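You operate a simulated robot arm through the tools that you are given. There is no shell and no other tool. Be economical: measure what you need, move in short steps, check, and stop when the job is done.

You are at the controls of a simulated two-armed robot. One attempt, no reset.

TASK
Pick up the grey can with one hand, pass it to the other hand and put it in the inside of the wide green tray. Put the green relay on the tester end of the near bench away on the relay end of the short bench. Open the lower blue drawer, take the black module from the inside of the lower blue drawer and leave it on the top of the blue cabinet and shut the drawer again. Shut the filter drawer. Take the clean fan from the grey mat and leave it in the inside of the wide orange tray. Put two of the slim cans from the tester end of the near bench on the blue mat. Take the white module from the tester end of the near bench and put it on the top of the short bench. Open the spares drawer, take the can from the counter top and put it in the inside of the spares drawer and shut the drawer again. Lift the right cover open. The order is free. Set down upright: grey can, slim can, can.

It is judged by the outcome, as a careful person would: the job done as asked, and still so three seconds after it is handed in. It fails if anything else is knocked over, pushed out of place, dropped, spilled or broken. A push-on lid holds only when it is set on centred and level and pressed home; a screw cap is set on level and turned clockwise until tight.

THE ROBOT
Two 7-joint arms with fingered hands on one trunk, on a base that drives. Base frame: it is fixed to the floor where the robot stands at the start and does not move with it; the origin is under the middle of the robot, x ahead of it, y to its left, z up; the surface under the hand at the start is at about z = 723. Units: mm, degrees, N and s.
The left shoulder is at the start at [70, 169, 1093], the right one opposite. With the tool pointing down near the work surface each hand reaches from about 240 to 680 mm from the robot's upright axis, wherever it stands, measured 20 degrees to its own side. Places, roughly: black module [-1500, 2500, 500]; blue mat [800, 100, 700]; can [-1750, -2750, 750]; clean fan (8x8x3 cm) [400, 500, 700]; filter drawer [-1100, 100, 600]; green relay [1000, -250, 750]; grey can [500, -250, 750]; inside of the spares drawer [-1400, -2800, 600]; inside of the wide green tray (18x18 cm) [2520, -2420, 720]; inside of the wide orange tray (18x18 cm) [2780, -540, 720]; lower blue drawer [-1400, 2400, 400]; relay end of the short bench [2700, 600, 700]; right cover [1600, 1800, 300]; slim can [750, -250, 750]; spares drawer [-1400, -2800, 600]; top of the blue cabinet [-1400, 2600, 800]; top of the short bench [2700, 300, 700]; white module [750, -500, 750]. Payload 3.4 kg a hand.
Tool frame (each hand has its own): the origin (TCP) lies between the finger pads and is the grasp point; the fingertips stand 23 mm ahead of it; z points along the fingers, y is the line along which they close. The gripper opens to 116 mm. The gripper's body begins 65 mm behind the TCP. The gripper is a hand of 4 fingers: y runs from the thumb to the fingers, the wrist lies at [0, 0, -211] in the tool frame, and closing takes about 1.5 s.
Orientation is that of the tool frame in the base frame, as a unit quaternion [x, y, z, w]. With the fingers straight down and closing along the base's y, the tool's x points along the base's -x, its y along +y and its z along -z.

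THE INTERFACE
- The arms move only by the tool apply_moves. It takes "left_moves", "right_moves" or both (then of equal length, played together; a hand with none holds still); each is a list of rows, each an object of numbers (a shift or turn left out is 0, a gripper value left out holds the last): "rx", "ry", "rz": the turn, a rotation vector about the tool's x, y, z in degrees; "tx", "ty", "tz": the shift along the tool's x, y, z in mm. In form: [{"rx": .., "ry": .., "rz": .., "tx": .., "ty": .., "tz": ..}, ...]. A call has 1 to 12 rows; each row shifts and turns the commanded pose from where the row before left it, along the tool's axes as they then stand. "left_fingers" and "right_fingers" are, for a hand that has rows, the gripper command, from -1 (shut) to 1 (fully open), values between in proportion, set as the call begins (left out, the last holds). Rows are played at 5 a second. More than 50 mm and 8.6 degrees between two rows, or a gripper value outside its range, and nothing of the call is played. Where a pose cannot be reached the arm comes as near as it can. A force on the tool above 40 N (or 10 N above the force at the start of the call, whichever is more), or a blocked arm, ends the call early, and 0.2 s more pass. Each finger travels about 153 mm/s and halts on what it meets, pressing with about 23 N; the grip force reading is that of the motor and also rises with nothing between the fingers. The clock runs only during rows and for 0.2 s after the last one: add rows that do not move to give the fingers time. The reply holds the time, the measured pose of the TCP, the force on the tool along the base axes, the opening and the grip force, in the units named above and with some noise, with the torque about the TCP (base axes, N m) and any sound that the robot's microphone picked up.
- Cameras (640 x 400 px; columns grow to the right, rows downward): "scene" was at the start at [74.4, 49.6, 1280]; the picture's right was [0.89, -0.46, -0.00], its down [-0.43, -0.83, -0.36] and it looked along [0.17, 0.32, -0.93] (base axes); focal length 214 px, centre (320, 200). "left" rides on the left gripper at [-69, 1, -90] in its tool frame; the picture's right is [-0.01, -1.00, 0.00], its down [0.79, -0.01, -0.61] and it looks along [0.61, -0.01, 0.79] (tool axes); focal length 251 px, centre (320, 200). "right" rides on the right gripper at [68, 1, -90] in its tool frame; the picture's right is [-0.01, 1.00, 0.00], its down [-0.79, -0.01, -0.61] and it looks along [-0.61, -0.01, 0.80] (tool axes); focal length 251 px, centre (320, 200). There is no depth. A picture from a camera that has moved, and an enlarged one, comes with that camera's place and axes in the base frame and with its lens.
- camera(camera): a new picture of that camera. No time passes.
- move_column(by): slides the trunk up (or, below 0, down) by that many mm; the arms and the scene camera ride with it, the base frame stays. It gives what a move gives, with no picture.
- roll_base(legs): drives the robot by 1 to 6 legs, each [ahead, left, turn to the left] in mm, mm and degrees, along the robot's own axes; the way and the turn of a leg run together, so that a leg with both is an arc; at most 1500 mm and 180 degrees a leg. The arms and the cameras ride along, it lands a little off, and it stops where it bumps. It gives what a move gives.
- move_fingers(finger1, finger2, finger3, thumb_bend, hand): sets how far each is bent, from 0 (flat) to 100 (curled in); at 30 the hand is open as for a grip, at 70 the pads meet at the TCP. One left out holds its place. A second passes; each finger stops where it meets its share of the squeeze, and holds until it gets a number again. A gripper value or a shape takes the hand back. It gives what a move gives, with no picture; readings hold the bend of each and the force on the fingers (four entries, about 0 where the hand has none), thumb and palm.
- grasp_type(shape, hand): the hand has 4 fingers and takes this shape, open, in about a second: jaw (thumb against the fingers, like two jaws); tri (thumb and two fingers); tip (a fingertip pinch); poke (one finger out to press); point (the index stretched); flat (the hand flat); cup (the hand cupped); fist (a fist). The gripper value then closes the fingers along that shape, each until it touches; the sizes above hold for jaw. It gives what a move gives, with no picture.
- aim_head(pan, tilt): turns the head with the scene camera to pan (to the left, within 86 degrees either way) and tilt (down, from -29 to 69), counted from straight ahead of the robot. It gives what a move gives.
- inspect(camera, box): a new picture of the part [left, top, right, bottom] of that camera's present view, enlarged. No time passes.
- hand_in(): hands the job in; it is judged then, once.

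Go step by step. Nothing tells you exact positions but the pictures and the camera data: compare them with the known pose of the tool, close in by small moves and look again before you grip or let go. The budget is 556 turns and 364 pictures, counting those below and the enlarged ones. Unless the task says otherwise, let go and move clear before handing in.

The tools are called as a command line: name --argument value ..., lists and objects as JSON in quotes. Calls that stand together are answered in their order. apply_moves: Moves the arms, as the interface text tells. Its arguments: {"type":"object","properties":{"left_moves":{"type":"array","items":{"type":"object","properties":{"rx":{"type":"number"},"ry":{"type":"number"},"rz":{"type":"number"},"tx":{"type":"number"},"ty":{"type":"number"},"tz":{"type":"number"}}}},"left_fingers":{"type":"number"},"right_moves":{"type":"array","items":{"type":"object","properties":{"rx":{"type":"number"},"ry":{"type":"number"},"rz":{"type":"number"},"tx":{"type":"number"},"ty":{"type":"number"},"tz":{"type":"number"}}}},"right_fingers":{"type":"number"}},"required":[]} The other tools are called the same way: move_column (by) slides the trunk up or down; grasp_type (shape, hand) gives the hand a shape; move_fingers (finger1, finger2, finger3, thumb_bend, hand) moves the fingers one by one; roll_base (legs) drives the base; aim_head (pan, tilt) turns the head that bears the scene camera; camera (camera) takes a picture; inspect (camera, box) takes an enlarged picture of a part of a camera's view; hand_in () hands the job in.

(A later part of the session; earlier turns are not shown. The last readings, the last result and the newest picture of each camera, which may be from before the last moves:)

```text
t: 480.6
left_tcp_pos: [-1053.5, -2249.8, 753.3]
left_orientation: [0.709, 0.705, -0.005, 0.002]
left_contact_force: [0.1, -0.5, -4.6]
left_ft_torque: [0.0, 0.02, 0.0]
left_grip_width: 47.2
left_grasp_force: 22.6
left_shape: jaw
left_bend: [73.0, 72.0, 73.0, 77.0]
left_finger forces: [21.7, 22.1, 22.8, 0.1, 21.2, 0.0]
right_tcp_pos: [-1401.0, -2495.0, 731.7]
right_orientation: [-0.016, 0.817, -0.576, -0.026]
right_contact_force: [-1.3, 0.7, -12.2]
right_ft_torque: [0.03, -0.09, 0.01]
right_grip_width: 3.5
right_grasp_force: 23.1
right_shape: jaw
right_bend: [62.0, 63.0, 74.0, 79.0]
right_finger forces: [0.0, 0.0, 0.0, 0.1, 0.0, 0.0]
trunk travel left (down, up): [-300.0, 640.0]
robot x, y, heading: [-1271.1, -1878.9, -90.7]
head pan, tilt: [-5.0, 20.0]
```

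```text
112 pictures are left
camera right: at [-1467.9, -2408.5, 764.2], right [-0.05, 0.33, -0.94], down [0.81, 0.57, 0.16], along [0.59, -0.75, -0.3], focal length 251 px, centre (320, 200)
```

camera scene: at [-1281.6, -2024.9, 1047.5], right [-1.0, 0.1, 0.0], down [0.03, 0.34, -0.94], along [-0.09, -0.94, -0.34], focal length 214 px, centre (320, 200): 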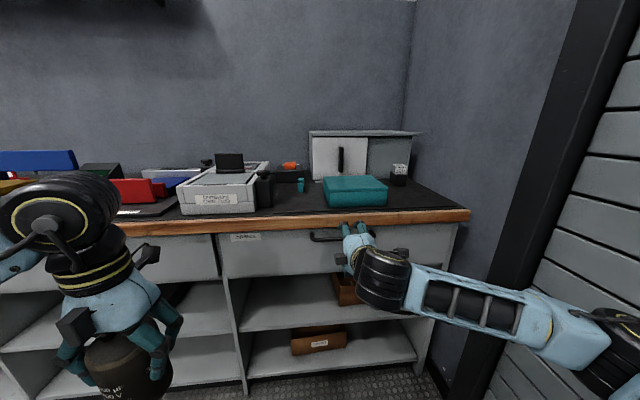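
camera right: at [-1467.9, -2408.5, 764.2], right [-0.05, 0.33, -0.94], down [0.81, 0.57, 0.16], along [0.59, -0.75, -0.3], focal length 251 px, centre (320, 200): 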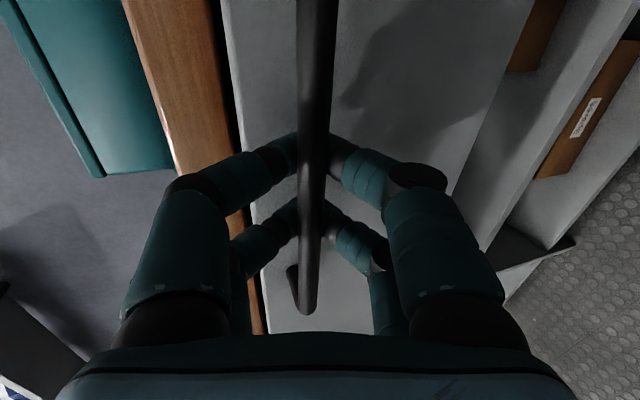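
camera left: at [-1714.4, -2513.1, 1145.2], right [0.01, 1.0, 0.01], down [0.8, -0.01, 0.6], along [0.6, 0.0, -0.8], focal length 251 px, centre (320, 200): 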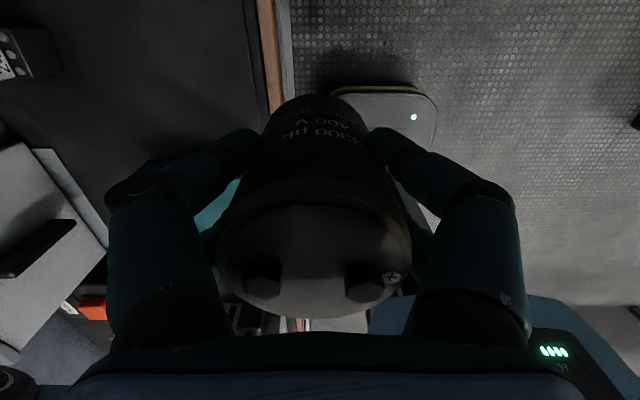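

The drawer follows. I pull on by driving back.

roll_base --legs '[[-60, 0, 0], [-100, 0, 0], [-90, 0, 0]]'

aim_head --pan -5 --tilt 35

camera --camera "scene"

```text
t: 483.1
left_tcp_pos: [-1049.1, -2001.0, 754.0]
left_orientation: [0.709, 0.705, -0.006, 0.002]
left_contact_force: [-0.2, 0.3, -5.4]
left_ft_torque: [0.0, -0.01, 0.02]
left_grip_width: 47.3
left_grasp_force: 23.2
left_shape: jaw
left_bend: [73.0, 72.0, 73.0, 77.0]
left_finger forces: [21.5, 22.0, 22.8, 0.0, 21.3, 0.1]
right_tcp_pos: [-1397.1, -2246.9, 731.4]
right_orientation: [-0.017, 0.817, -0.576, -0.025]
right_contact_force: [-0.9, -1.6, -10.5]
right_ft_torque: [0.0, -0.08, 0.01]
right_grip_width: 2.9
right_grasp_force: 22.9
right_shape: jaw
right_bend: [60.0, 62.0, 74.0, 79.0]
right_finger forces: [0.6, 0.1, 0.0, 0.1, 0.1, 0.0]
trunk travel left (down, up): [-300.0, 640.0]
robot x, y, heading: [-1269.6, -1634.5, -90.2]
head pan, tilt: [-5.0, 20.0]
```

```text
t: 483.8
left_tcp_pos: [-1051.8, -2001.0, 753.3]
left_orientation: [0.709, 0.706, -0.006, 0.002]
left_contact_force: [-0.8, 0.4, -5.3]
left_ft_torque: [-0.04, 0.0, 0.0]
left_grip_width: 47.2
left_grasp_force: 23.3
left_shape: jaw
left_bend: [73.0, 72.0, 73.0, 77.0]
left_finger forces: [21.5, 22.2, 22.7, 0.0, 21.1, 0.2]
right_tcp_pos: [-1397.8, -2246.1, 730.5]
right_orientation: [-0.018, 0.816, -0.577, -0.026]
right_contact_force: [-1.3, -0.9, -7.5]
right_ft_torque: [-0.01, -0.07, -0.01]
right_grip_width: 2.8
right_grasp_force: 22.7
right_shape: jaw
right_bend: [60.0, 62.0, 74.0, 79.0]
right_finger forces: [0.3, 0.1, 0.0, 0.0, 0.0, 0.0]
trunk travel left (down, up): [-300.0, 640.0]
robot x, y, heading: [-1269.9, -1632.7, -90.4]
head pan, tilt: [-5.0, 35.0]
```

```text
111 pictures are left
camera scene: at [-1279.0, -1772.9, 1023.5], right [-1.0, 0.1, 0.0], down [0.05, 0.57, -0.82], along [-0.08, -0.81, -0.57], focal length 214 px, centre (320, 200)
```

scene: 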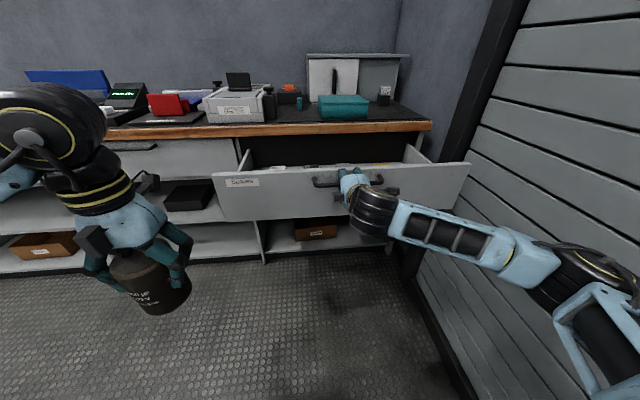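

The spares drawer is open about 300 mm. I free the right hand and look inside from higher up.

apply_moves --right_moves '[{}, {}, {}, {"tz": -20}, {"tz": -30}, {"tz": -40}, {"tz": -30}, {}]' --right_fingers -0.3

move_column --by 350

aim_head --pan -5 --tilt 45

camera --camera "scene"

inspect --camera "scene" --box '[230, 130, 470, 280]'

```text
t: 485.6
left_tcp_pos: [-1049.2, -2000.7, 754.9]
left_orientation: [0.709, 0.705, -0.007, 0.002]
left_contact_force: [0.2, -0.5, -5.7]
left_ft_torque: [-0.01, 0.0, 0.02]
left_grip_width: 47.2
left_grasp_force: 22.5
left_shape: jaw
left_bend: [73.0, 72.0, 73.0, 77.0]
left_finger forces: [21.5, 22.1, 22.8, 0.1, 21.2, 0.0]
right_tcp_pos: [-1394.8, -2130.1, 772.6]
right_orientation: [-0.018, 0.816, -0.577, -0.026]
right_contact_force: [-0.1, 0.1, -0.3]
right_ft_torque: [-0.02, -0.03, 0.0]
right_grip_width: 40.2
right_grasp_force: 0.1
right_shape: jaw
right_bend: [73.0, 73.0, 73.0, 77.0]
right_finger forces: [0.0, 0.0, 0.0, 0.1, 0.0, 0.0]
trunk travel left (down, up): [-300.0, 640.0]
robot x, y, heading: [-1267.1, -1630.2, -90.7]
head pan, tilt: [-5.0, 35.0]
```

```text
t: 489.0
left_tcp_pos: [-1050.5, -2000.6, 1103.9]
left_orientation: [0.709, 0.706, -0.006, 0.003]
left_contact_force: [0.4, 0.3, -5.3]
left_ft_torque: [-0.02, 0.03, 0.04]
left_grip_width: 47.0
left_grasp_force: 23.5
left_shape: jaw
left_bend: [73.0, 72.0, 73.0, 77.0]
left_finger forces: [21.5, 22.2, 22.8, 0.0, 21.3, 0.0]
right_tcp_pos: [-1394.4, -2131.7, 1122.4]
right_orientation: [-0.018, 0.816, -0.577, -0.025]
right_contact_force: [0.4, 0.4, 0.2]
right_ft_torque: [-0.02, 0.0, 0.0]
right_grip_width: 40.1
right_grasp_force: 0.1
right_shape: jaw
right_bend: [73.0, 73.0, 73.0, 77.0]
right_finger forces: [0.0, 0.0, 0.1, 0.0, 0.0, 0.0]
trunk travel left (down, up): [-650.0, 290.0]
robot x, y, heading: [-1268.6, -1633.7, -90.3]
head pan, tilt: [-5.0, 35.0]
```

```text
t: 489.8
left_tcp_pos: [-1049.3, -1999.8, 1104.2]
left_orientation: [0.709, 0.705, -0.007, 0.002]
left_contact_force: [0.4, 0.0, -4.4]
left_ft_torque: [-0.01, -0.03, 0.0]
left_grip_width: 47.4
left_grasp_force: 22.6
left_shape: jaw
left_bend: [73.0, 72.0, 73.0, 77.0]
left_finger forces: [21.6, 22.1, 22.7, 0.0, 21.3, 0.1]
right_tcp_pos: [-1393.6, -2131.8, 1122.6]
right_orientation: [-0.018, 0.816, -0.578, -0.025]
right_contact_force: [-0.1, -0.2, 1.0]
right_ft_torque: [-0.01, 0.0, -0.03]
right_grip_width: 40.3
right_grasp_force: 0.0
right_shape: jaw
right_bend: [73.0, 73.0, 73.0, 77.0]
right_finger forces: [0.0, 0.0, 0.0, 0.0, 0.0, 0.0]
trunk travel left (down, up): [-650.0, 290.0]
robot x, y, heading: [-1272.6, -1632.8, -90.4]
head pan, tilt: [-5.0, 45.0]
```

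```text
110 pictures are left
camera scene: at [-1277.9, -1765.2, 1358.9], right [-1.0, 0.1, 0.0], down [0.07, 0.7, -0.71], along [-0.07, -0.7, -0.71], focal length 214 px, centre (320, 200)
```

scene: 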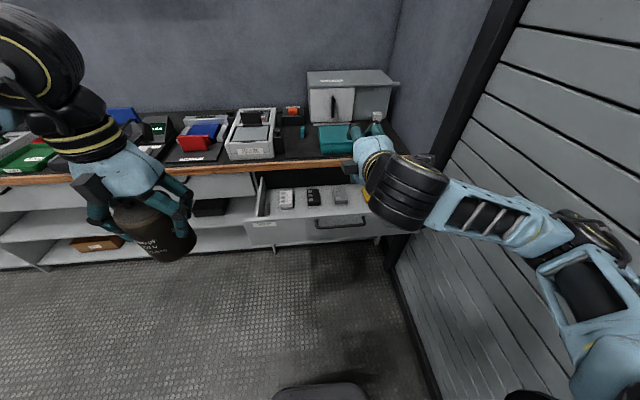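

```text
2.67 times, centred on (350, 205) of scene
camera zoom: at [-1277.9, -1765.2, 1358.9], right [-1.0, 0.1, 0.0], down [0.07, 0.7, -0.71], along [-0.07, -0.7, -0.71], focal length 572 px, centre (240, 187)
```

zoom: 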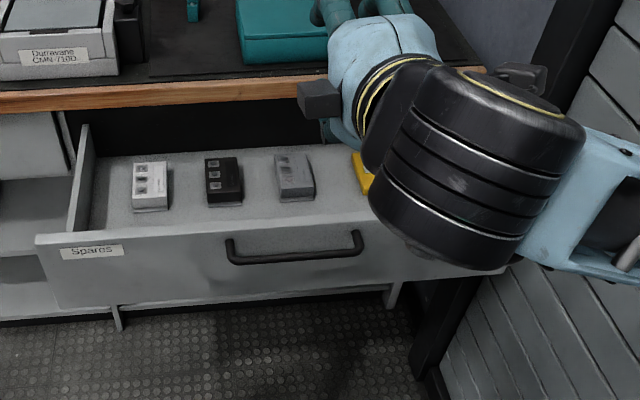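

apply_moves --right_moves '[{"ty": -35, "tz": -30}, {"ty": -35, "tz": -30}, {"ty": -35, "tz": -30}, {"ty": -35, "tz": -30}, {"tx": 40}, {"tx": 40}, {}]'

inspect --camera "scene" --box '[230, 130, 470, 280]'

```text
t: 491.4
left_tcp_pos: [-1047.8, -2001.2, 1104.9]
left_orientation: [0.709, 0.705, -0.008, 0.002]
left_contact_force: [0.6, -0.2, -6.0]
left_ft_torque: [0.01, 0.02, 0.04]
left_grip_width: 47.5
left_grasp_force: 22.7
left_shape: jaw
left_bend: [73.0, 72.0, 73.0, 77.0]
left_finger forces: [21.8, 22.2, 23.1, 0.1, 21.4, 0.1]
right_tcp_pos: [-1461.6, -2065.7, 1299.3]
right_orientation: [-0.019, 0.815, -0.578, -0.025]
right_contact_force: [0.0, -1.2, 0.3]
right_ft_torque: [-0.01, -0.02, 0.0]
right_grip_width: 40.4
right_grasp_force: 0.0
right_shape: jaw
right_bend: [73.0, 73.0, 73.0, 77.0]
right_finger forces: [0.0, 0.0, 0.0, 0.0, 0.0, 0.0]
trunk travel left (down, up): [-650.0, 290.0]
robot x, y, heading: [-1267.5, -1633.2, -90.7]
head pan, tilt: [-5.0, 45.0]
```

```text
2.67 times, centred on (350, 205) of scene
camera zoom: at [-1276.0, -1765.3, 1358.8], right [-1.0, 0.1, 0.0], down [0.07, 0.7, -0.71], along [-0.07, -0.7, -0.71], focal length 572 px, centre (240, 187)
```

zoom: 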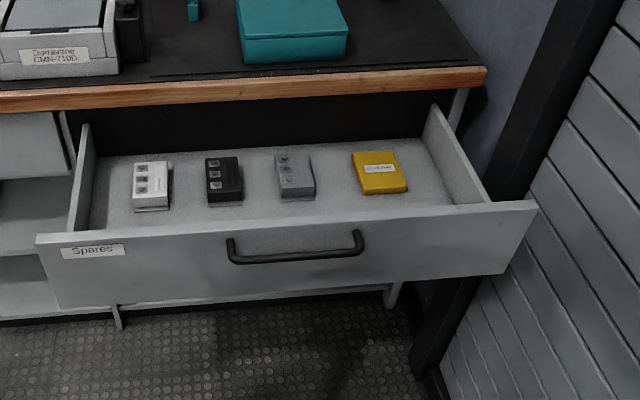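

The strip in front of the modules is free and about 95 mm deep. I'll stand the can there, near x≈−1245. I drive closer and bring the can over it.

roll_base --legs '[[200, 0, 0.5]]'

apply_moves --left_moves '[{"ty": -38, "tx": -25}, {"ty": -38, "tx": -25}, {"ty": -38, "tx": -25}, {"ty": -38, "tx": -25}, {"ty": -38, "tx": -25}, {}]'

camera --camera "scene"

camera --camera "left"

```text
t: 493.0
left_tcp_pos: [-1047.8, -2197.2, 1104.6]
left_orientation: [0.706, 0.708, -0.006, 0.003]
left_contact_force: [0.0, 0.1, -4.5]
left_ft_torque: [-0.03, 0.0, -0.02]
left_grip_width: 47.2
left_grasp_force: 23.2
left_shape: jaw
left_bend: [73.0, 72.0, 73.0, 77.0]
left_finger forces: [21.8, 22.1, 23.0, 0.1, 21.5, 0.0]
right_tcp_pos: [-1460.9, -2265.7, 1299.5]
right_orientation: [-0.02, 0.816, -0.577, -0.023]
right_contact_force: [-0.2, -0.4, 0.0]
right_ft_torque: [-0.01, -0.01, -0.01]
right_grip_width: 40.5
right_grasp_force: 0.1
right_shape: jaw
right_bend: [73.0, 73.0, 73.0, 77.0]
right_finger forces: [0.0, 0.1, 0.0, 0.0, 0.0, 0.1]
trunk travel left (down, up): [-650.0, 290.0]
robot x, y, heading: [-1267.5, -1833.3, -90.2]
head pan, tilt: [-5.0, 45.0]
```

```text
t: 494.4
left_tcp_pos: [-1236.9, -2323.1, 1106.4]
left_orientation: [0.707, 0.708, -0.007, 0.002]
left_contact_force: [0.4, 0.2, -5.3]
left_ft_torque: [-0.03, 0.03, -0.01]
left_grip_width: 46.6
left_grasp_force: 23.3
left_shape: jaw
left_bend: [73.0, 72.0, 73.0, 77.0]
left_finger forces: [21.8, 22.6, 23.7, 0.0, 22.2, 0.1]
right_tcp_pos: [-1459.6, -2266.5, 1298.8]
right_orientation: [-0.021, 0.816, -0.578, -0.023]
right_contact_force: [1.0, 0.2, 0.0]
right_ft_torque: [-0.02, -0.01, -0.02]
right_grip_width: 40.2
right_grasp_force: 0.0
right_shape: jaw
right_bend: [73.0, 73.0, 73.0, 77.0]
right_finger forces: [0.0, 0.0, 0.1, 0.1, 0.1, 0.1]
trunk travel left (down, up): [-650.0, 290.0]
robot x, y, heading: [-1269.3, -1835.6, -90.3]
head pan, tilt: [-5.0, 45.0]
```

```text
107 pictures are left
camera scene: at [-1276.8, -1964.5, 1358.8], right [-1.0, 0.09, 0.0], down [0.06, 0.7, -0.71], along [-0.06, -0.7, -0.71], focal length 214 px, centre (320, 200)
```

scene: 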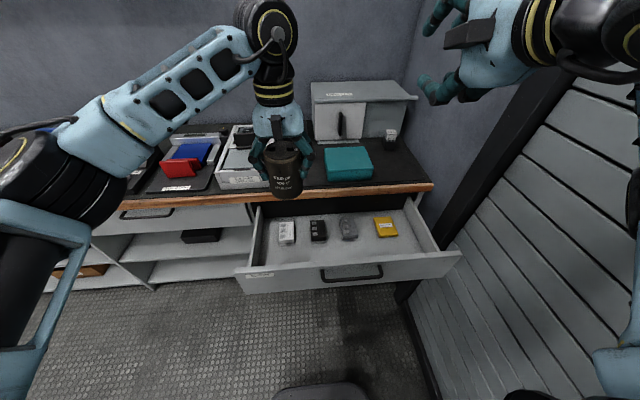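

```text
106 pictures are left
camera left: at [-1236.0, -2389.2, 1197.1], right [-1.0, -0.01, 0.01], down [-0.01, 0.8, 0.6], along [-0.01, 0.6, -0.8], focal length 251 px, centre (320, 200)
```

left: 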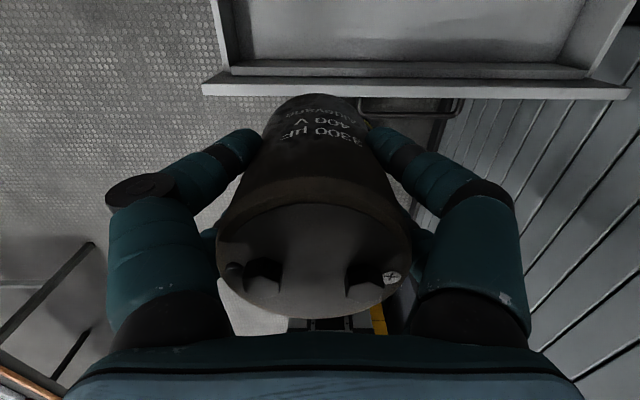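

inspect --camera "scene" --box '[230, 180, 470, 300]'

```text
2.67 times, centred on (350, 240) of scene
camera zoom: at [-1276.8, -1964.5, 1358.8], right [-1.0, 0.09, 0.0], down [0.06, 0.7, -0.71], along [-0.06, -0.7, -0.71], focal length 572 px, centre (240, 93)
```

zoom: 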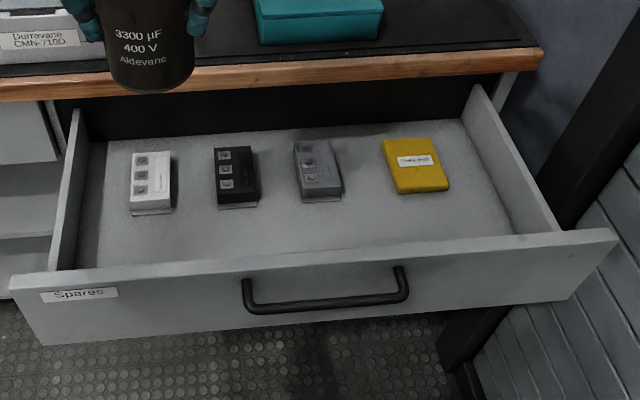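

apply_moves --left_moves '[{"tx": -14}, {"tx": -14}, {"tz": 45}, {"tz": 45}, {"tz": 45}, {"tz": 45}, {"tz": 40}, {}]'

inspect --camera "scene" --box '[230, 180, 470, 300]'

camera --camera "left"

```text
t: 496.2
left_tcp_pos: [-1239.8, -2354.7, 886.1]
left_orientation: [0.706, 0.708, -0.006, 0.003]
left_contact_force: [0.4, 0.4, -5.1]
left_ft_torque: [-0.03, 0.01, 0.0]
left_grip_width: 46.8
left_grasp_force: 22.8
left_shape: jaw
left_bend: [73.0, 72.0, 73.0, 77.0]
left_finger forces: [21.9, 22.7, 23.8, 0.0, 22.4, 0.0]
right_tcp_pos: [-1460.8, -2267.2, 1298.1]
right_orientation: [-0.021, 0.816, -0.578, -0.023]
right_contact_force: [-1.1, 0.2, -0.3]
right_ft_torque: [0.03, 0.01, -0.01]
right_grip_width: 40.2
right_grasp_force: 0.1
right_shape: jaw
right_bend: [73.0, 73.0, 73.0, 77.0]
right_finger forces: [0.0, 0.0, 0.0, 0.1, 0.0, 0.0]
trunk travel left (down, up): [-650.0, 290.0]
robot x, y, heading: [-1270.2, -1834.0, -89.8]
head pan, tilt: [-5.0, 45.0]
```

```text
2.67 times, centred on (350, 240) of scene
camera zoom: at [-1278.3, -1964.6, 1358.8], right [-1.0, 0.09, 0.0], down [0.06, 0.7, -0.71], along [-0.06, -0.7, -0.71], focal length 572 px, centre (240, 93)
```

zoom: 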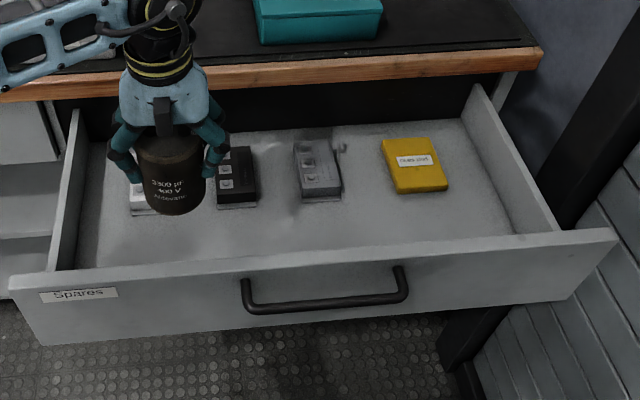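

```text
103 pictures are left
camera left: at [-1238.6, -2421.0, 977.0], right [-1.0, -0.01, 0.0], down [-0.01, 0.8, 0.6], along [-0.01, 0.6, -0.8], focal length 251 px, centre (320, 200)
```

left: 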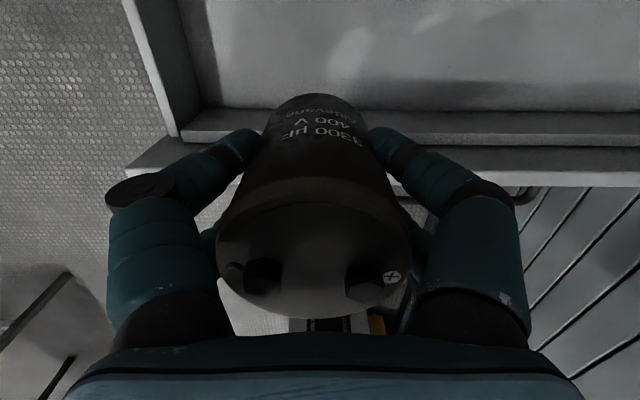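

apply_moves --left_moves '[{"tx": -8, "tz": 30}, {"tz": 35}, {"tz": 35}, {}]'

inspect --camera "scene" --box '[230, 180, 470, 300]'

camera --camera "left"

```text
t: 497.2
left_tcp_pos: [-1238.6, -2364.0, 786.7]
left_orientation: [0.706, 0.708, -0.006, 0.003]
left_contact_force: [0.3, 0.2, -4.8]
left_ft_torque: [-0.02, 0.02, 0.0]
left_grip_width: 46.9
left_grasp_force: 23.4
left_shape: jaw
left_bend: [73.0, 72.0, 73.0, 77.0]
left_finger forces: [21.9, 22.5, 23.9, 0.0, 22.4, 0.1]
right_tcp_pos: [-1461.6, -2266.8, 1298.6]
right_orientation: [-0.02, 0.816, -0.578, -0.023]
right_contact_force: [0.1, -0.1, 0.1]
right_ft_torque: [0.0, 0.03, 0.05]
right_grip_width: 40.1
right_grasp_force: 0.1
right_shape: jaw
right_bend: [73.0, 73.0, 73.0, 77.0]
right_finger forces: [0.1, 0.0, 0.0, 0.0, 0.1, 0.0]
trunk travel left (down, up): [-650.0, 290.0]
robot x, y, heading: [-1264.8, -1836.7, -89.8]
head pan, tilt: [-5.0, 45.0]
```

```text
2.67 times, centred on (350, 240) of scene
camera zoom: at [-1278.2, -1964.9, 1358.8], right [-1.0, 0.09, 0.0], down [0.06, 0.7, -0.71], along [-0.06, -0.7, -0.71], focal length 572 px, centre (240, 93)
```

zoom: 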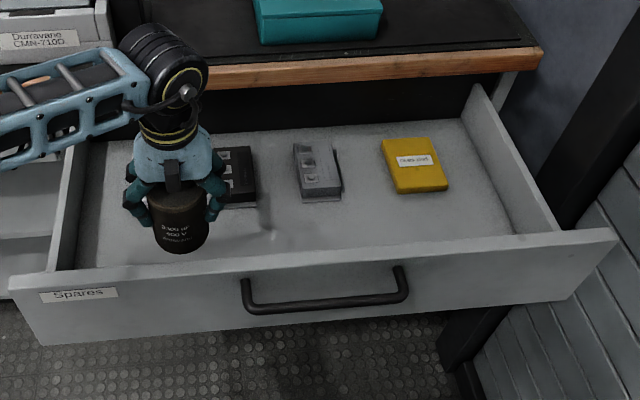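

```text
101 pictures are left
camera left: at [-1238.6, -2430.3, 877.7], right [-1.0, -0.01, 0.0], down [-0.01, 0.8, 0.6], along [-0.01, 0.6, -0.8], focal length 251 px, centre (320, 200)
```

left: 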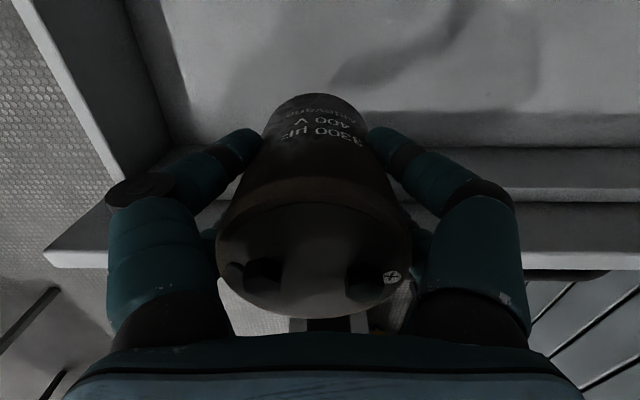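

apply_moves --left_moves '[{"tz": 25}, {"tz": 20}, {"tz": 15}, {}]'

inspect --camera "scene" --box '[230, 180, 470, 300]'

```text
t: 498.2
left_tcp_pos: [-1238.9, -2364.8, 724.4]
left_orientation: [0.707, 0.707, -0.007, 0.003]
left_contact_force: [-0.4, 0.6, -4.9]
left_ft_torque: [-0.02, -0.01, -0.03]
left_grip_width: 47.1
left_grasp_force: 22.2
left_shape: jaw
left_bend: [73.0, 72.0, 73.0, 77.0]
left_finger forces: [22.0, 22.3, 23.9, 0.1, 22.4, 0.0]
right_tcp_pos: [-1461.8, -2267.2, 1299.0]
right_orientation: [-0.021, 0.815, -0.578, -0.023]
right_contact_force: [0.9, -0.3, 0.5]
right_ft_torque: [0.0, 0.01, -0.03]
right_grip_width: 40.8
right_grasp_force: 0.0
right_shape: jaw
right_bend: [73.0, 73.0, 73.0, 77.0]
right_finger forces: [0.0, 0.0, 0.0, 0.0, 0.0, 0.0]
trunk travel left (down, up): [-650.0, 290.0]
robot x, y, heading: [-1265.7, -1832.1, -89.7]
head pan, tilt: [-5.0, 45.0]
```

```text
2.67 times, centred on (350, 240) of scene
camera zoom: at [-1278.1, -1965.0, 1358.8], right [-1.0, 0.09, 0.0], down [0.06, 0.7, -0.71], along [-0.06, -0.7, -0.71], focal length 572 px, centre (240, 93)
```

zoom: 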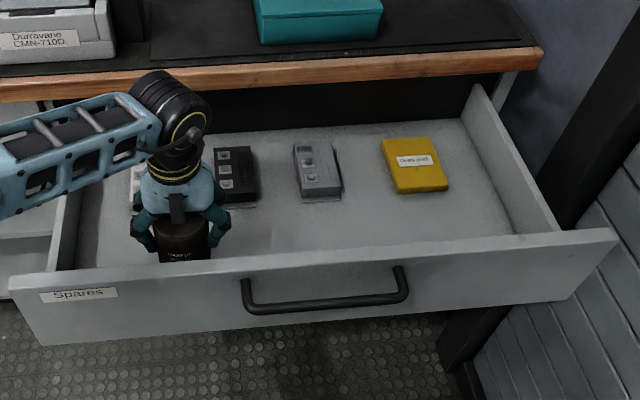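

apply_moves --left_moves '[{"tz": 10}, {"tz": 8}, {}]'

apply_moves --left_moves '[{"tz": 6}, {}]'

camera --camera "left"

```text
t: 499.0
left_tcp_pos: [-1239.9, -2364.1, 708.4]
left_orientation: [0.707, 0.708, -0.005, 0.004]
left_contact_force: [0.3, 0.3, -5.2]
left_ft_torque: [0.0, 0.01, -0.01]
left_grip_width: 47.0
left_grasp_force: 23.7
left_shape: jaw
left_bend: [73.0, 72.0, 73.0, 77.0]
left_finger forces: [22.0, 22.4, 24.0, 0.0, 22.2, 0.0]
right_tcp_pos: [-1460.2, -2266.7, 1299.2]
right_orientation: [-0.021, 0.816, -0.578, -0.023]
right_contact_force: [-0.3, -0.5, -0.1]
right_ft_torque: [-0.03, 0.0, -0.02]
right_grip_width: 40.5
right_grasp_force: 0.0
right_shape: jaw
right_bend: [73.0, 73.0, 73.0, 77.0]
right_finger forces: [0.0, 0.1, 0.1, 0.0, 0.0, 0.1]
trunk travel left (down, up): [-650.0, 290.0]
robot x, y, heading: [-1265.3, -1835.3, -90.2]
head pan, tilt: [-5.0, 45.0]
```

```text
t: 499.6
left_tcp_pos: [-1239.9, -2365.7, 701.5]
left_orientation: [0.706, 0.708, -0.006, 0.002]
left_contact_force: [-0.5, -1.3, -4.3]
left_ft_torque: [-0.02, 0.03, -0.01]
left_grip_width: 47.0
left_grasp_force: 23.6
left_shape: jaw
left_bend: [73.0, 72.0, 73.0, 77.0]
left_finger forces: [22.1, 22.5, 24.1, 0.0, 22.4, 0.0]
right_tcp_pos: [-1461.3, -2266.8, 1298.8]
right_orientation: [-0.02, 0.816, -0.577, -0.023]
right_contact_force: [0.1, -0.4, 0.2]
right_ft_torque: [0.01, 0.01, -0.01]
right_grip_width: 40.4
right_grasp_force: 0.1
right_shape: jaw
right_bend: [73.0, 73.0, 73.0, 77.0]
right_finger forces: [0.0, 0.0, 0.1, 0.0, 0.1, 0.0]
trunk travel left (down, up): [-650.0, 290.0]
robot x, y, heading: [-1270.6, -1834.8, -90.0]
head pan, tilt: [-5.0, 45.0]
```

```text
99 pictures are left
camera left: at [-1238.6, -2431.0, 793.6], right [-1.0, -0.01, 0.0], down [-0.01, 0.8, 0.6], along [-0.01, 0.6, -0.8], focal length 251 px, centre (320, 200)
```

left: 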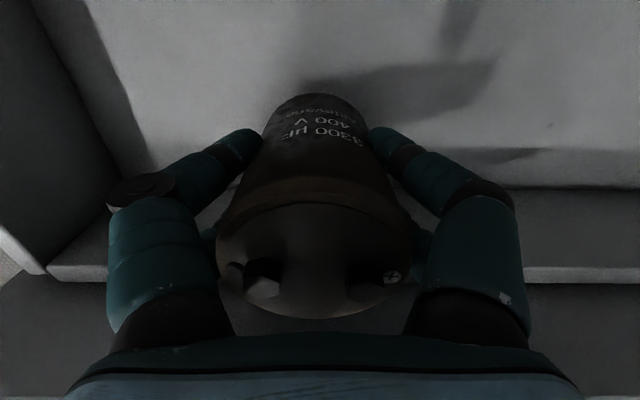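

apply_moves --left_moves '[{"tz": 6}, {}]'

apply_moves --left_moves '[{"tz": 5}, {}]'

apply_moves --left_moves '[{"tz": 4}, {}]'

```text
t: 500.2
left_tcp_pos: [-1239.1, -2364.7, 697.2]
left_orientation: [0.706, 0.708, -0.006, 0.003]
left_contact_force: [-0.6, -0.2, -4.9]
left_ft_torque: [-0.02, -0.03, 0.02]
left_grip_width: 47.0
left_grasp_force: 23.3
left_shape: jaw
left_bend: [73.0, 72.0, 73.0, 77.0]
left_finger forces: [22.0, 22.4, 23.9, 0.0, 22.5, 0.0]
right_tcp_pos: [-1461.8, -2266.8, 1297.9]
right_orientation: [-0.02, 0.816, -0.577, -0.024]
right_contact_force: [-0.3, 0.1, 0.4]
right_ft_torque: [-0.01, -0.01, -0.04]
right_grip_width: 40.4
right_grasp_force: 0.1
right_shape: jaw
right_bend: [73.0, 73.0, 73.0, 77.0]
right_finger forces: [0.0, 0.0, 0.1, 0.0, 0.0, 0.0]
trunk travel left (down, up): [-650.0, 290.0]
robot x, y, heading: [-1271.3, -1831.7, -90.1]
head pan, tilt: [-5.0, 45.0]
```

```text
t: 500.8
left_tcp_pos: [-1239.7, -2364.6, 691.2]
left_orientation: [0.707, 0.707, -0.006, 0.002]
left_contact_force: [0.4, -0.3, -5.8]
left_ft_torque: [-0.02, 0.02, -0.01]
left_grip_width: 46.9
left_grasp_force: 23.3
left_shape: jaw
left_bend: [73.0, 72.0, 73.0, 77.0]
left_finger forces: [21.9, 22.3, 24.0, 0.0, 22.5, 0.0]
right_tcp_pos: [-1461.6, -2267.1, 1298.3]
right_orientation: [-0.021, 0.816, -0.578, -0.022]
right_contact_force: [0.7, 0.5, 0.4]
right_ft_torque: [0.02, 0.02, 0.02]
right_grip_width: 40.6
right_grasp_force: 0.1
right_shape: jaw
right_bend: [73.0, 73.0, 73.0, 77.0]
right_finger forces: [0.0, 0.0, 0.1, 0.0, 0.0, 0.0]
trunk travel left (down, up): [-650.0, 290.0]
robot x, y, heading: [-1269.3, -1833.1, -90.0]
head pan, tilt: [-5.0, 45.0]
```

```text
t: 501.4
left_tcp_pos: [-1240.2, -2365.8, 687.5]
left_orientation: [0.707, 0.708, -0.006, 0.002]
left_contact_force: [0.0, 0.3, -6.1]
left_ft_torque: [-0.02, 0.03, 0.01]
left_grip_width: 46.9
left_grasp_force: 22.9
left_shape: jaw
left_bend: [73.0, 72.0, 73.0, 77.0]
left_finger forces: [22.0, 22.4, 23.9, 0.0, 22.4, 0.0]
right_tcp_pos: [-1461.5, -2267.5, 1298.6]
right_orientation: [-0.02, 0.815, -0.578, -0.023]
right_contact_force: [-0.1, -0.5, 0.1]
right_ft_torque: [-0.01, 0.04, 0.04]
right_grip_width: 40.4
right_grasp_force: 0.1
right_shape: jaw
right_bend: [73.0, 73.0, 73.0, 77.0]
right_finger forces: [0.0, 0.0, 0.1, 0.1, 0.0, 0.0]
trunk travel left (down, up): [-650.0, 290.0]
robot x, y, heading: [-1271.3, -1833.3, -90.1]
head pan, tilt: [-5.0, 45.0]
```

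apply_moves --left_moves '[{"tz": 4}, {}]'

apply_moves --left_moves '[{"tz": 3}, {}]'

apply_moves --left_moves '[{"tz": 3}, {}]'

```text
t: 502.0
left_tcp_pos: [-1239.8, -2364.3, 683.9]
left_orientation: [0.706, 0.708, -0.006, 0.003]
left_contact_force: [0.0, -0.4, -6.4]
left_ft_torque: [-0.05, 0.04, -0.02]
left_grip_width: 46.9
left_grasp_force: 23.1
left_shape: jaw
left_bend: [73.0, 72.0, 73.0, 77.0]
left_finger forces: [22.0, 22.4, 24.0, 0.0, 22.3, 0.0]
right_tcp_pos: [-1460.9, -2267.6, 1297.9]
right_orientation: [-0.021, 0.815, -0.578, -0.023]
right_contact_force: [0.5, -0.1, 0.1]
right_ft_torque: [0.03, 0.01, 0.02]
right_grip_width: 40.4
right_grasp_force: 0.1
right_shape: jaw
right_bend: [73.0, 73.0, 73.0, 77.0]
right_finger forces: [0.0, 0.0, 0.0, 0.0, 0.0, 0.1]
trunk travel left (down, up): [-650.0, 290.0]
robot x, y, heading: [-1270.4, -1832.2, -90.1]
head pan, tilt: [-5.0, 45.0]
```

```text
t: 502.6
left_tcp_pos: [-1240.3, -2365.0, 680.9]
left_orientation: [0.706, 0.708, -0.007, 0.003]
left_contact_force: [-0.6, -2.0, -0.4]
left_ft_torque: [0.05, -0.03, -0.05]
left_grip_width: 46.9
left_grasp_force: 22.6
left_shape: jaw
left_bend: [73.0, 72.0, 73.0, 77.0]
left_finger forces: [22.2, 22.7, 24.0, 0.0, 22.8, 0.0]
right_tcp_pos: [-1461.4, -2267.8, 1297.7]
right_orientation: [-0.021, 0.816, -0.578, -0.023]
right_contact_force: [0.3, 1.1, -0.5]
right_ft_torque: [-0.02, 0.03, -0.02]
right_grip_width: 40.3
right_grasp_force: 0.1
right_shape: jaw
right_bend: [73.0, 73.0, 73.0, 77.0]
right_finger forces: [0.1, 0.0, 0.0, 0.1, 0.1, 0.1]
trunk travel left (down, up): [-650.0, 290.0]
robot x, y, heading: [-1265.5, -1832.8, -90.0]
head pan, tilt: [-5.0, 45.0]
```

```text
t: 503.2
left_tcp_pos: [-1240.1, -2364.7, 680.3]
left_orientation: [0.707, 0.707, -0.009, 0.005]
left_contact_force: [1.2, -2.3, 20.3]
left_ft_torque: [0.08, -0.1, -0.04]
left_grip_width: 47.0
left_grasp_force: 22.8
left_shape: jaw
left_bend: [73.0, 72.0, 73.0, 78.0]
left_finger forces: [24.2, 24.8, 25.5, 0.0, 24.2, 0.0]
right_tcp_pos: [-1461.6, -2264.2, 1300.5]
right_orientation: [-0.02, 0.815, -0.579, -0.022]
right_contact_force: [-0.2, -0.1, -0.3]
right_ft_torque: [0.02, 0.02, 0.0]
right_grip_width: 40.4
right_grasp_force: 0.1
right_shape: jaw
right_bend: [73.0, 73.0, 73.0, 77.0]
right_finger forces: [0.1, 0.0, 0.0, 0.0, 0.1, 0.0]
trunk travel left (down, up): [-650.0, 290.0]
robot x, y, heading: [-1268.8, -1833.8, -90.2]
head pan, tilt: [-5.0, 45.0]
```

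Seated. I release and lift the hand out.

apply_moves --left_moves '[{"tz": -1}, {}, {}, {}, {"tz": -20}, {"tz": -40}, {"tz": -45}, {"tz": -45}, {"tz": -45}, {}]' --left_fingers 0.4

camera --camera "left"

inspect --camera "scene" --box '[230, 180, 470, 300]'

```text
t: 505.4
left_tcp_pos: [-1237.0, -2361.7, 874.5]
left_orientation: [0.707, 0.708, -0.006, 0.004]
left_contact_force: [-0.6, -0.4, -0.2]
left_ft_torque: [0.0, -0.01, -0.03]
left_grip_width: 80.8
left_grasp_force: 0.0
left_shape: jaw
left_bend: [67.0, 67.0, 67.0, 67.0]
left_finger forces: [0.1, 0.0, 0.1, 0.0, 0.1, 0.0]
right_tcp_pos: [-1460.9, -2266.6, 1298.4]
right_orientation: [-0.02, 0.816, -0.578, -0.023]
right_contact_force: [0.5, -0.9, 0.4]
right_ft_torque: [-0.02, 0.03, -0.01]
right_grip_width: 40.6
right_grasp_force: 0.0
right_shape: jaw
right_bend: [73.0, 73.0, 73.0, 77.0]
right_finger forces: [0.0, 0.0, 0.0, 0.0, 0.1, 0.1]
trunk travel left (down, up): [-650.0, 290.0]
robot x, y, heading: [-1271.2, -1834.8, -90.4]
head pan, tilt: [-5.0, 45.0]
```

```text
98 pictures are left
camera left: at [-1237.1, -2429.1, 965.2], right [-1.0, -0.01, 0.0], down [-0.01, 0.8, 0.6], along [-0.01, 0.6, -0.8], focal length 251 px, centre (320, 200)
```

left: 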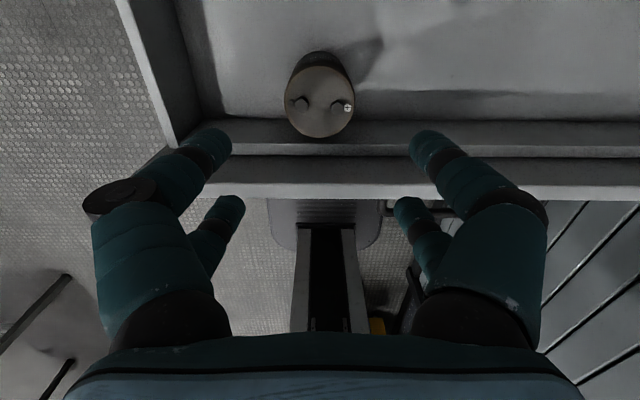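

```text
2.67 times, centred on (350, 240) of scene
camera zoom: at [-1278.3, -1964.6, 1358.8], right [-1.0, 0.09, 0.0], down [0.06, 0.7, -0.71], along [-0.06, -0.7, -0.71], focal length 572 px, centre (240, 93)
```

zoom: 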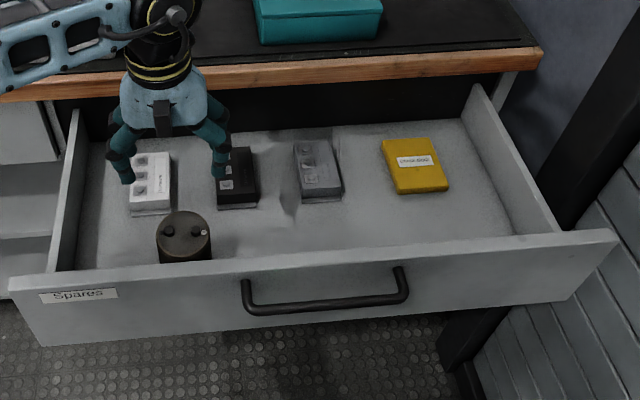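

The can stands upright in the drawer. Now I shut it: back off, lower the closed left hand in front of the drawer and push.

roll_base --legs '[[-210, 0, 0.4]]'

apply_moves --left_moves '[{"ry": -7}, {"ry": -7}, {"tz": 40}, {"tz": 45}, {"tz": 45}, {"tz": 40}, {}]' --left_fingers -1

camera --camera "scene"

```text
t: 507.0
left_tcp_pos: [-1234.4, -2151.6, 874.3]
left_orientation: [0.705, 0.709, -0.005, 0.003]
left_contact_force: [-0.2, 0.6, 0.0]
left_ft_torque: [0.01, 0.02, 0.02]
left_grip_width: 81.1
left_grasp_force: 0.2
left_shape: jaw
left_bend: [67.0, 67.0, 67.0, 67.0]
left_finger forces: [0.1, 0.0, 0.1, 0.0, 0.0, 0.0]
right_tcp_pos: [-1458.6, -2056.4, 1298.8]
right_orientation: [-0.022, 0.816, -0.578, -0.021]
right_contact_force: [-0.6, 0.4, -0.6]
right_ft_torque: [0.0, 0.03, 0.0]
right_grip_width: 40.5
right_grasp_force: 0.0
right_shape: jaw
right_bend: [73.0, 73.0, 73.0, 77.0]
right_finger forces: [0.1, 0.2, 0.1, 0.0, 0.0, 0.0]
trunk travel left (down, up): [-650.0, 290.0]
robot x, y, heading: [-1267.2, -1625.1, -89.5]
head pan, tilt: [-5.0, 45.0]
```

```text
t: 508.6
left_tcp_pos: [-1235.6, -2194.0, 709.2]
left_orientation: [0.698, 0.704, -0.093, 0.091]
left_contact_force: [0.2, -0.5, 0.6]
left_ft_torque: [-0.02, 0.04, 0.0]
left_grip_width: 0.0
left_grasp_force: 23.3
left_shape: jaw
left_bend: [62.0, 63.0, 63.0, 62.0]
left_finger forces: [0.0, 0.0, 0.0, 0.1, 0.1, 0.0]
right_tcp_pos: [-1458.6, -2055.8, 1298.3]
right_orientation: [-0.023, 0.815, -0.578, -0.021]
right_contact_force: [-0.1, -0.3, -1.0]
right_ft_torque: [-0.03, 0.01, -0.01]
right_grip_width: 40.4
right_grasp_force: 0.0
right_shape: jaw
right_bend: [73.0, 73.0, 73.0, 77.0]
right_finger forces: [0.0, 0.0, 0.0, 0.0, 0.0, 0.0]
trunk travel left (down, up): [-650.0, 290.0]
robot x, y, heading: [-1268.3, -1621.4, -89.8]
head pan, tilt: [-5.0, 45.0]
```

```text
96 pictures are left
camera scene: at [-1277.6, -1753.1, 1358.9], right [-1.0, 0.08, 0.0], down [0.06, 0.7, -0.71], along [-0.06, -0.7, -0.71], focal length 214 px, centre (320, 200)
```

scene: 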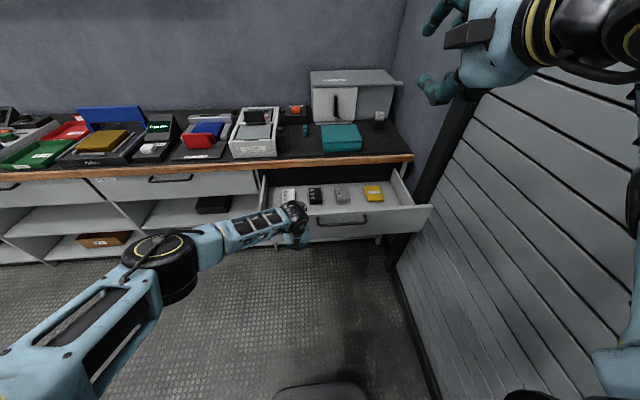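

roll_base --legs '[[60, 0, 0], [100, 0, 0], [80, 0, 0]]'

camera --camera "scene"

```text
t: 511.0
left_tcp_pos: [-1233.2, -2435.4, 708.6]
left_orientation: [0.698, 0.704, -0.092, 0.089]
left_contact_force: [0.9, -0.2, 0.2]
left_ft_torque: [0.0, -0.03, 0.04]
left_grip_width: 0.0
left_grasp_force: 22.9
left_shape: jaw
left_bend: [64.0, 63.0, 63.0, 62.0]
left_finger forces: [0.1, 0.1, 0.1, 0.1, 0.0, 0.0]
right_tcp_pos: [-1457.6, -2297.7, 1299.1]
right_orientation: [-0.023, 0.815, -0.578, -0.021]
right_contact_force: [0.0, 0.1, -0.8]
right_ft_torque: [0.01, 0.01, 0.0]
right_grip_width: 40.3
right_grasp_force: 0.1
right_shape: jaw
right_bend: [73.0, 73.0, 73.0, 77.0]
right_finger forces: [0.0, 0.0, 0.0, 0.1, 0.1, 0.0]
trunk travel left (down, up): [-650.0, 290.0]
robot x, y, heading: [-1270.0, -1862.4, -90.0]
head pan, tilt: [-5.0, 45.0]
```

```text
95 pictures are left
camera scene: at [-1276.7, -1995.2, 1358.9], right [-1.0, 0.08, 0.0], down [0.06, 0.7, -0.71], along [-0.06, -0.7, -0.71], focal length 214 px, centre (320, 200)
```

scene: 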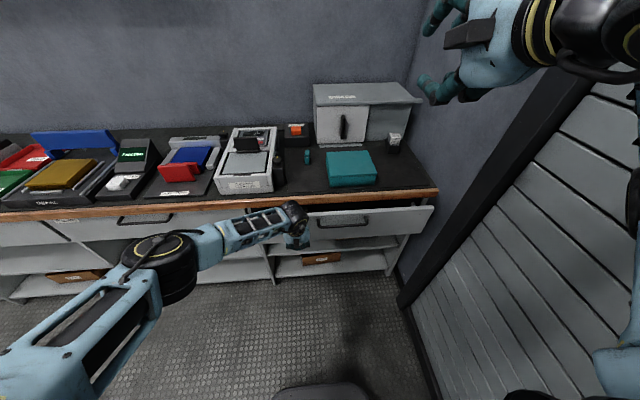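

roll_base --legs '[[50, 0, 0]]'

roll_base --legs '[[40, 0, 0]]'

camera --camera "scene"

```text
t: 511.9
left_tcp_pos: [-1233.4, -2486.2, 709.8]
left_orientation: [0.698, 0.704, -0.093, 0.089]
left_contact_force: [0.4, -1.1, -0.3]
left_ft_torque: [-0.01, 0.0, 0.03]
left_grip_width: 0.2
left_grasp_force: 22.6
left_shape: jaw
left_bend: [64.0, 63.0, 63.0, 62.0]
left_finger forces: [0.0, 0.0, 0.0, 0.1, 0.0, 0.0]
right_tcp_pos: [-1457.9, -2347.1, 1300.0]
right_orientation: [-0.022, 0.815, -0.578, -0.021]
right_contact_force: [0.5, 0.3, -0.2]
right_ft_torque: [0.0, -0.01, 0.02]
right_grip_width: 40.3
right_grasp_force: 0.0
right_shape: jaw
right_bend: [73.0, 73.0, 73.0, 77.0]
right_finger forces: [0.0, 0.0, 0.1, 0.0, 0.0, 0.0]
trunk travel left (down, up): [-650.0, 290.0]
robot x, y, heading: [-1264.8, -1917.3, -90.1]
head pan, tilt: [-5.0, 45.0]
```

```text
t: 512.8
left_tcp_pos: [-1234.3, -2525.0, 709.8]
left_orientation: [0.699, 0.704, -0.093, 0.09]
left_contact_force: [0.4, -0.1, 0.6]
left_ft_torque: [0.01, 0.01, -0.02]
left_grip_width: 0.0
left_grasp_force: 22.8
left_shape: jaw
left_bend: [64.0, 63.0, 63.0, 62.0]
left_finger forces: [0.0, 0.1, 0.0, 0.0, 0.0, 0.1]
right_tcp_pos: [-1458.2, -2386.2, 1300.5]
right_orientation: [-0.023, 0.814, -0.579, -0.021]
right_contact_force: [0.4, -0.9, -0.8]
right_ft_torque: [0.01, 0.0, 0.0]
right_grip_width: 40.4
right_grasp_force: 0.1
right_shape: jaw
right_bend: [73.0, 73.0, 73.0, 77.0]
right_finger forces: [0.0, 0.0, 0.1, 0.0, 0.0, 0.1]
trunk travel left (down, up): [-650.0, 290.0]
robot x, y, heading: [-1270.1, -1952.4, -89.8]
head pan, tilt: [-5.0, 45.0]
```

```text
94 pictures are left
camera scene: at [-1276.2, -2081.8, 1359.3], right [-1.0, 0.08, 0.0], down [0.06, 0.7, -0.71], along [-0.06, -0.71, -0.71], focal length 214 px, centre (320, 200)
```

scene: 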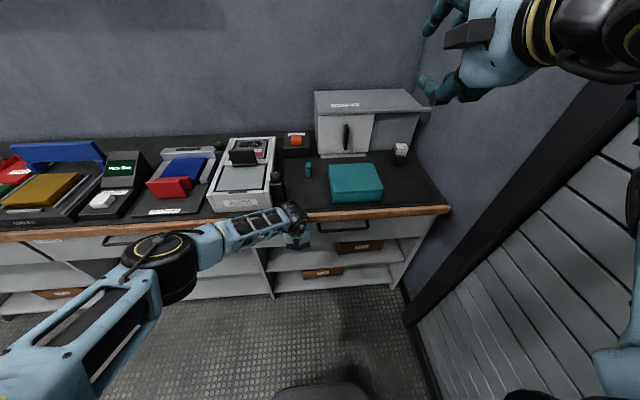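

roll_base --legs '[[20, 0, 0]]'

roll_base --legs '[[15, 0, 0]]'

inspect --camera "scene" --box '[240, 180, 460, 300]'

```text
t: 513.6
left_tcp_pos: [-1233.1, -2544.3, 710.8]
left_orientation: [0.698, 0.704, -0.094, 0.089]
left_contact_force: [0.4, 0.0, 0.8]
left_ft_torque: [0.0, 0.0, 0.01]
left_grip_width: 0.0
left_grasp_force: 22.5
left_shape: jaw
left_bend: [64.0, 63.0, 63.0, 62.0]
left_finger forces: [0.0, 0.0, 0.0, 0.0, 0.0, 0.0]
right_tcp_pos: [-1457.6, -2403.4, 1300.4]
right_orientation: [-0.023, 0.814, -0.58, -0.021]
right_contact_force: [0.6, 0.2, 1.1]
right_ft_torque: [0.05, 0.0, -0.01]
right_grip_width: 40.3
right_grasp_force: 0.0
right_shape: jaw
right_bend: [73.0, 73.0, 73.0, 77.0]
right_finger forces: [0.0, 0.0, 0.1, 0.0, 0.1, 0.1]
trunk travel left (down, up): [-650.0, 290.0]
robot x, y, heading: [-1270.1, -1971.4, -89.9]
head pan, tilt: [-5.0, 45.0]
```

```text
t: 514.5
left_tcp_pos: [-1233.5, -2551.6, 708.3]
left_orientation: [0.7, 0.703, -0.089, 0.086]
left_contact_force: [2.1, 14.0, 5.6]
left_ft_torque: [-0.82, 0.12, -0.04]
left_grip_width: 0.2
left_grasp_force: 23.0
left_shape: jaw
left_bend: [64.0, 63.0, 63.0, 62.0]
left_finger forces: [4.5, 0.1, 0.0, 0.1, 6.9, 0.0]
right_tcp_pos: [-1456.2, -2417.3, 1300.1]
right_orientation: [-0.022, 0.815, -0.578, -0.021]
right_contact_force: [0.0, 0.1, 0.3]
right_ft_torque: [0.02, -0.04, -0.02]
right_grip_width: 40.7
right_grasp_force: 0.0
right_shape: jaw
right_bend: [73.0, 73.0, 73.0, 77.0]
right_finger forces: [0.1, 0.0, 0.0, 0.1, 0.0, 0.0]
trunk travel left (down, up): [-650.0, 290.0]
robot x, y, heading: [-1266.3, -1984.2, -89.7]
head pan, tilt: [-5.0, 45.0]
stopped in leg 1: the force on the tool passed its limit at 48 N (the readings are from after the stop); the commanded pose is now the measured one
```

```text
2.91 times, centred on (350, 240) of scene
camera zoom: at [-1275.2, -2114.0, 1359.2], right [-1.0, 0.08, 0.0], down [0.06, 0.7, -0.71], along [-0.06, -0.71, -0.71], focal length 624 px, centre (233, 84)
```

zoom: 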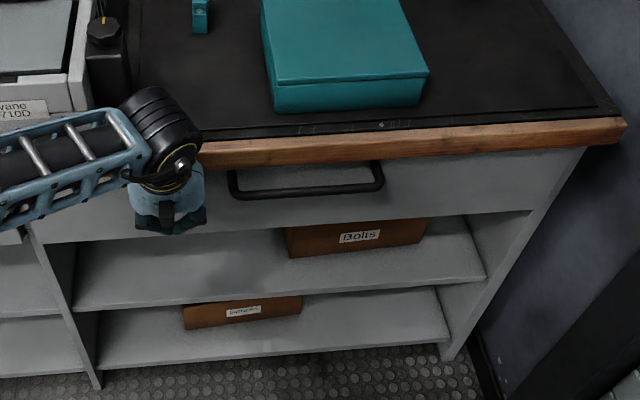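

roll_base --legs '[[-250, 0, 0]]'

inspect --camera "scene" --box '[60, 130, 460, 330]'

```text
t: 516.3
left_tcp_pos: [-1233.9, -2304.4, 705.7]
left_orientation: [0.698, 0.705, -0.089, 0.087]
left_contact_force: [-0.3, 0.3, -0.1]
left_ft_torque: [-0.01, 0.01, 0.03]
left_grip_width: 0.0
left_grasp_force: 23.2
left_shape: jaw
left_bend: [64.0, 63.0, 63.0, 62.0]
left_finger forces: [0.1, 0.1, 0.0, 0.0, 0.1, 0.0]
right_tcp_pos: [-1458.0, -2171.8, 1298.7]
right_orientation: [-0.023, 0.815, -0.578, -0.02]
right_contact_force: [0.1, 0.5, 0.9]
right_ft_torque: [0.02, 0.0, -0.01]
right_grip_width: 40.6
right_grasp_force: 0.1
right_shape: jaw
right_bend: [73.0, 73.0, 73.0, 77.0]
right_finger forces: [0.0, 0.0, 0.1, 0.0, 0.0, 0.0]
trunk travel left (down, up): [-650.0, 290.0]
robot x, y, heading: [-1273.3, -1736.3, -89.4]
head pan, tilt: [-5.0, 45.0]
```

```text
1.60 times, centred on (260, 230) of scene
camera zoom: at [-1277.3, -1867.7, 1358.8], right [-1.0, 0.08, 0.0], down [0.05, 0.71, -0.71], along [-0.05, -0.7, -0.71], focal length 343 px, centre (416, 152)
```

zoom: 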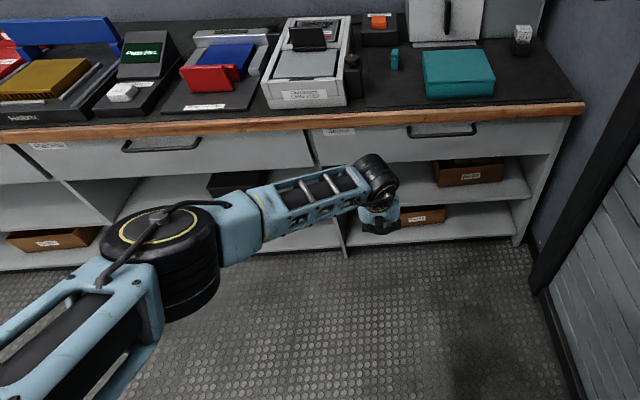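

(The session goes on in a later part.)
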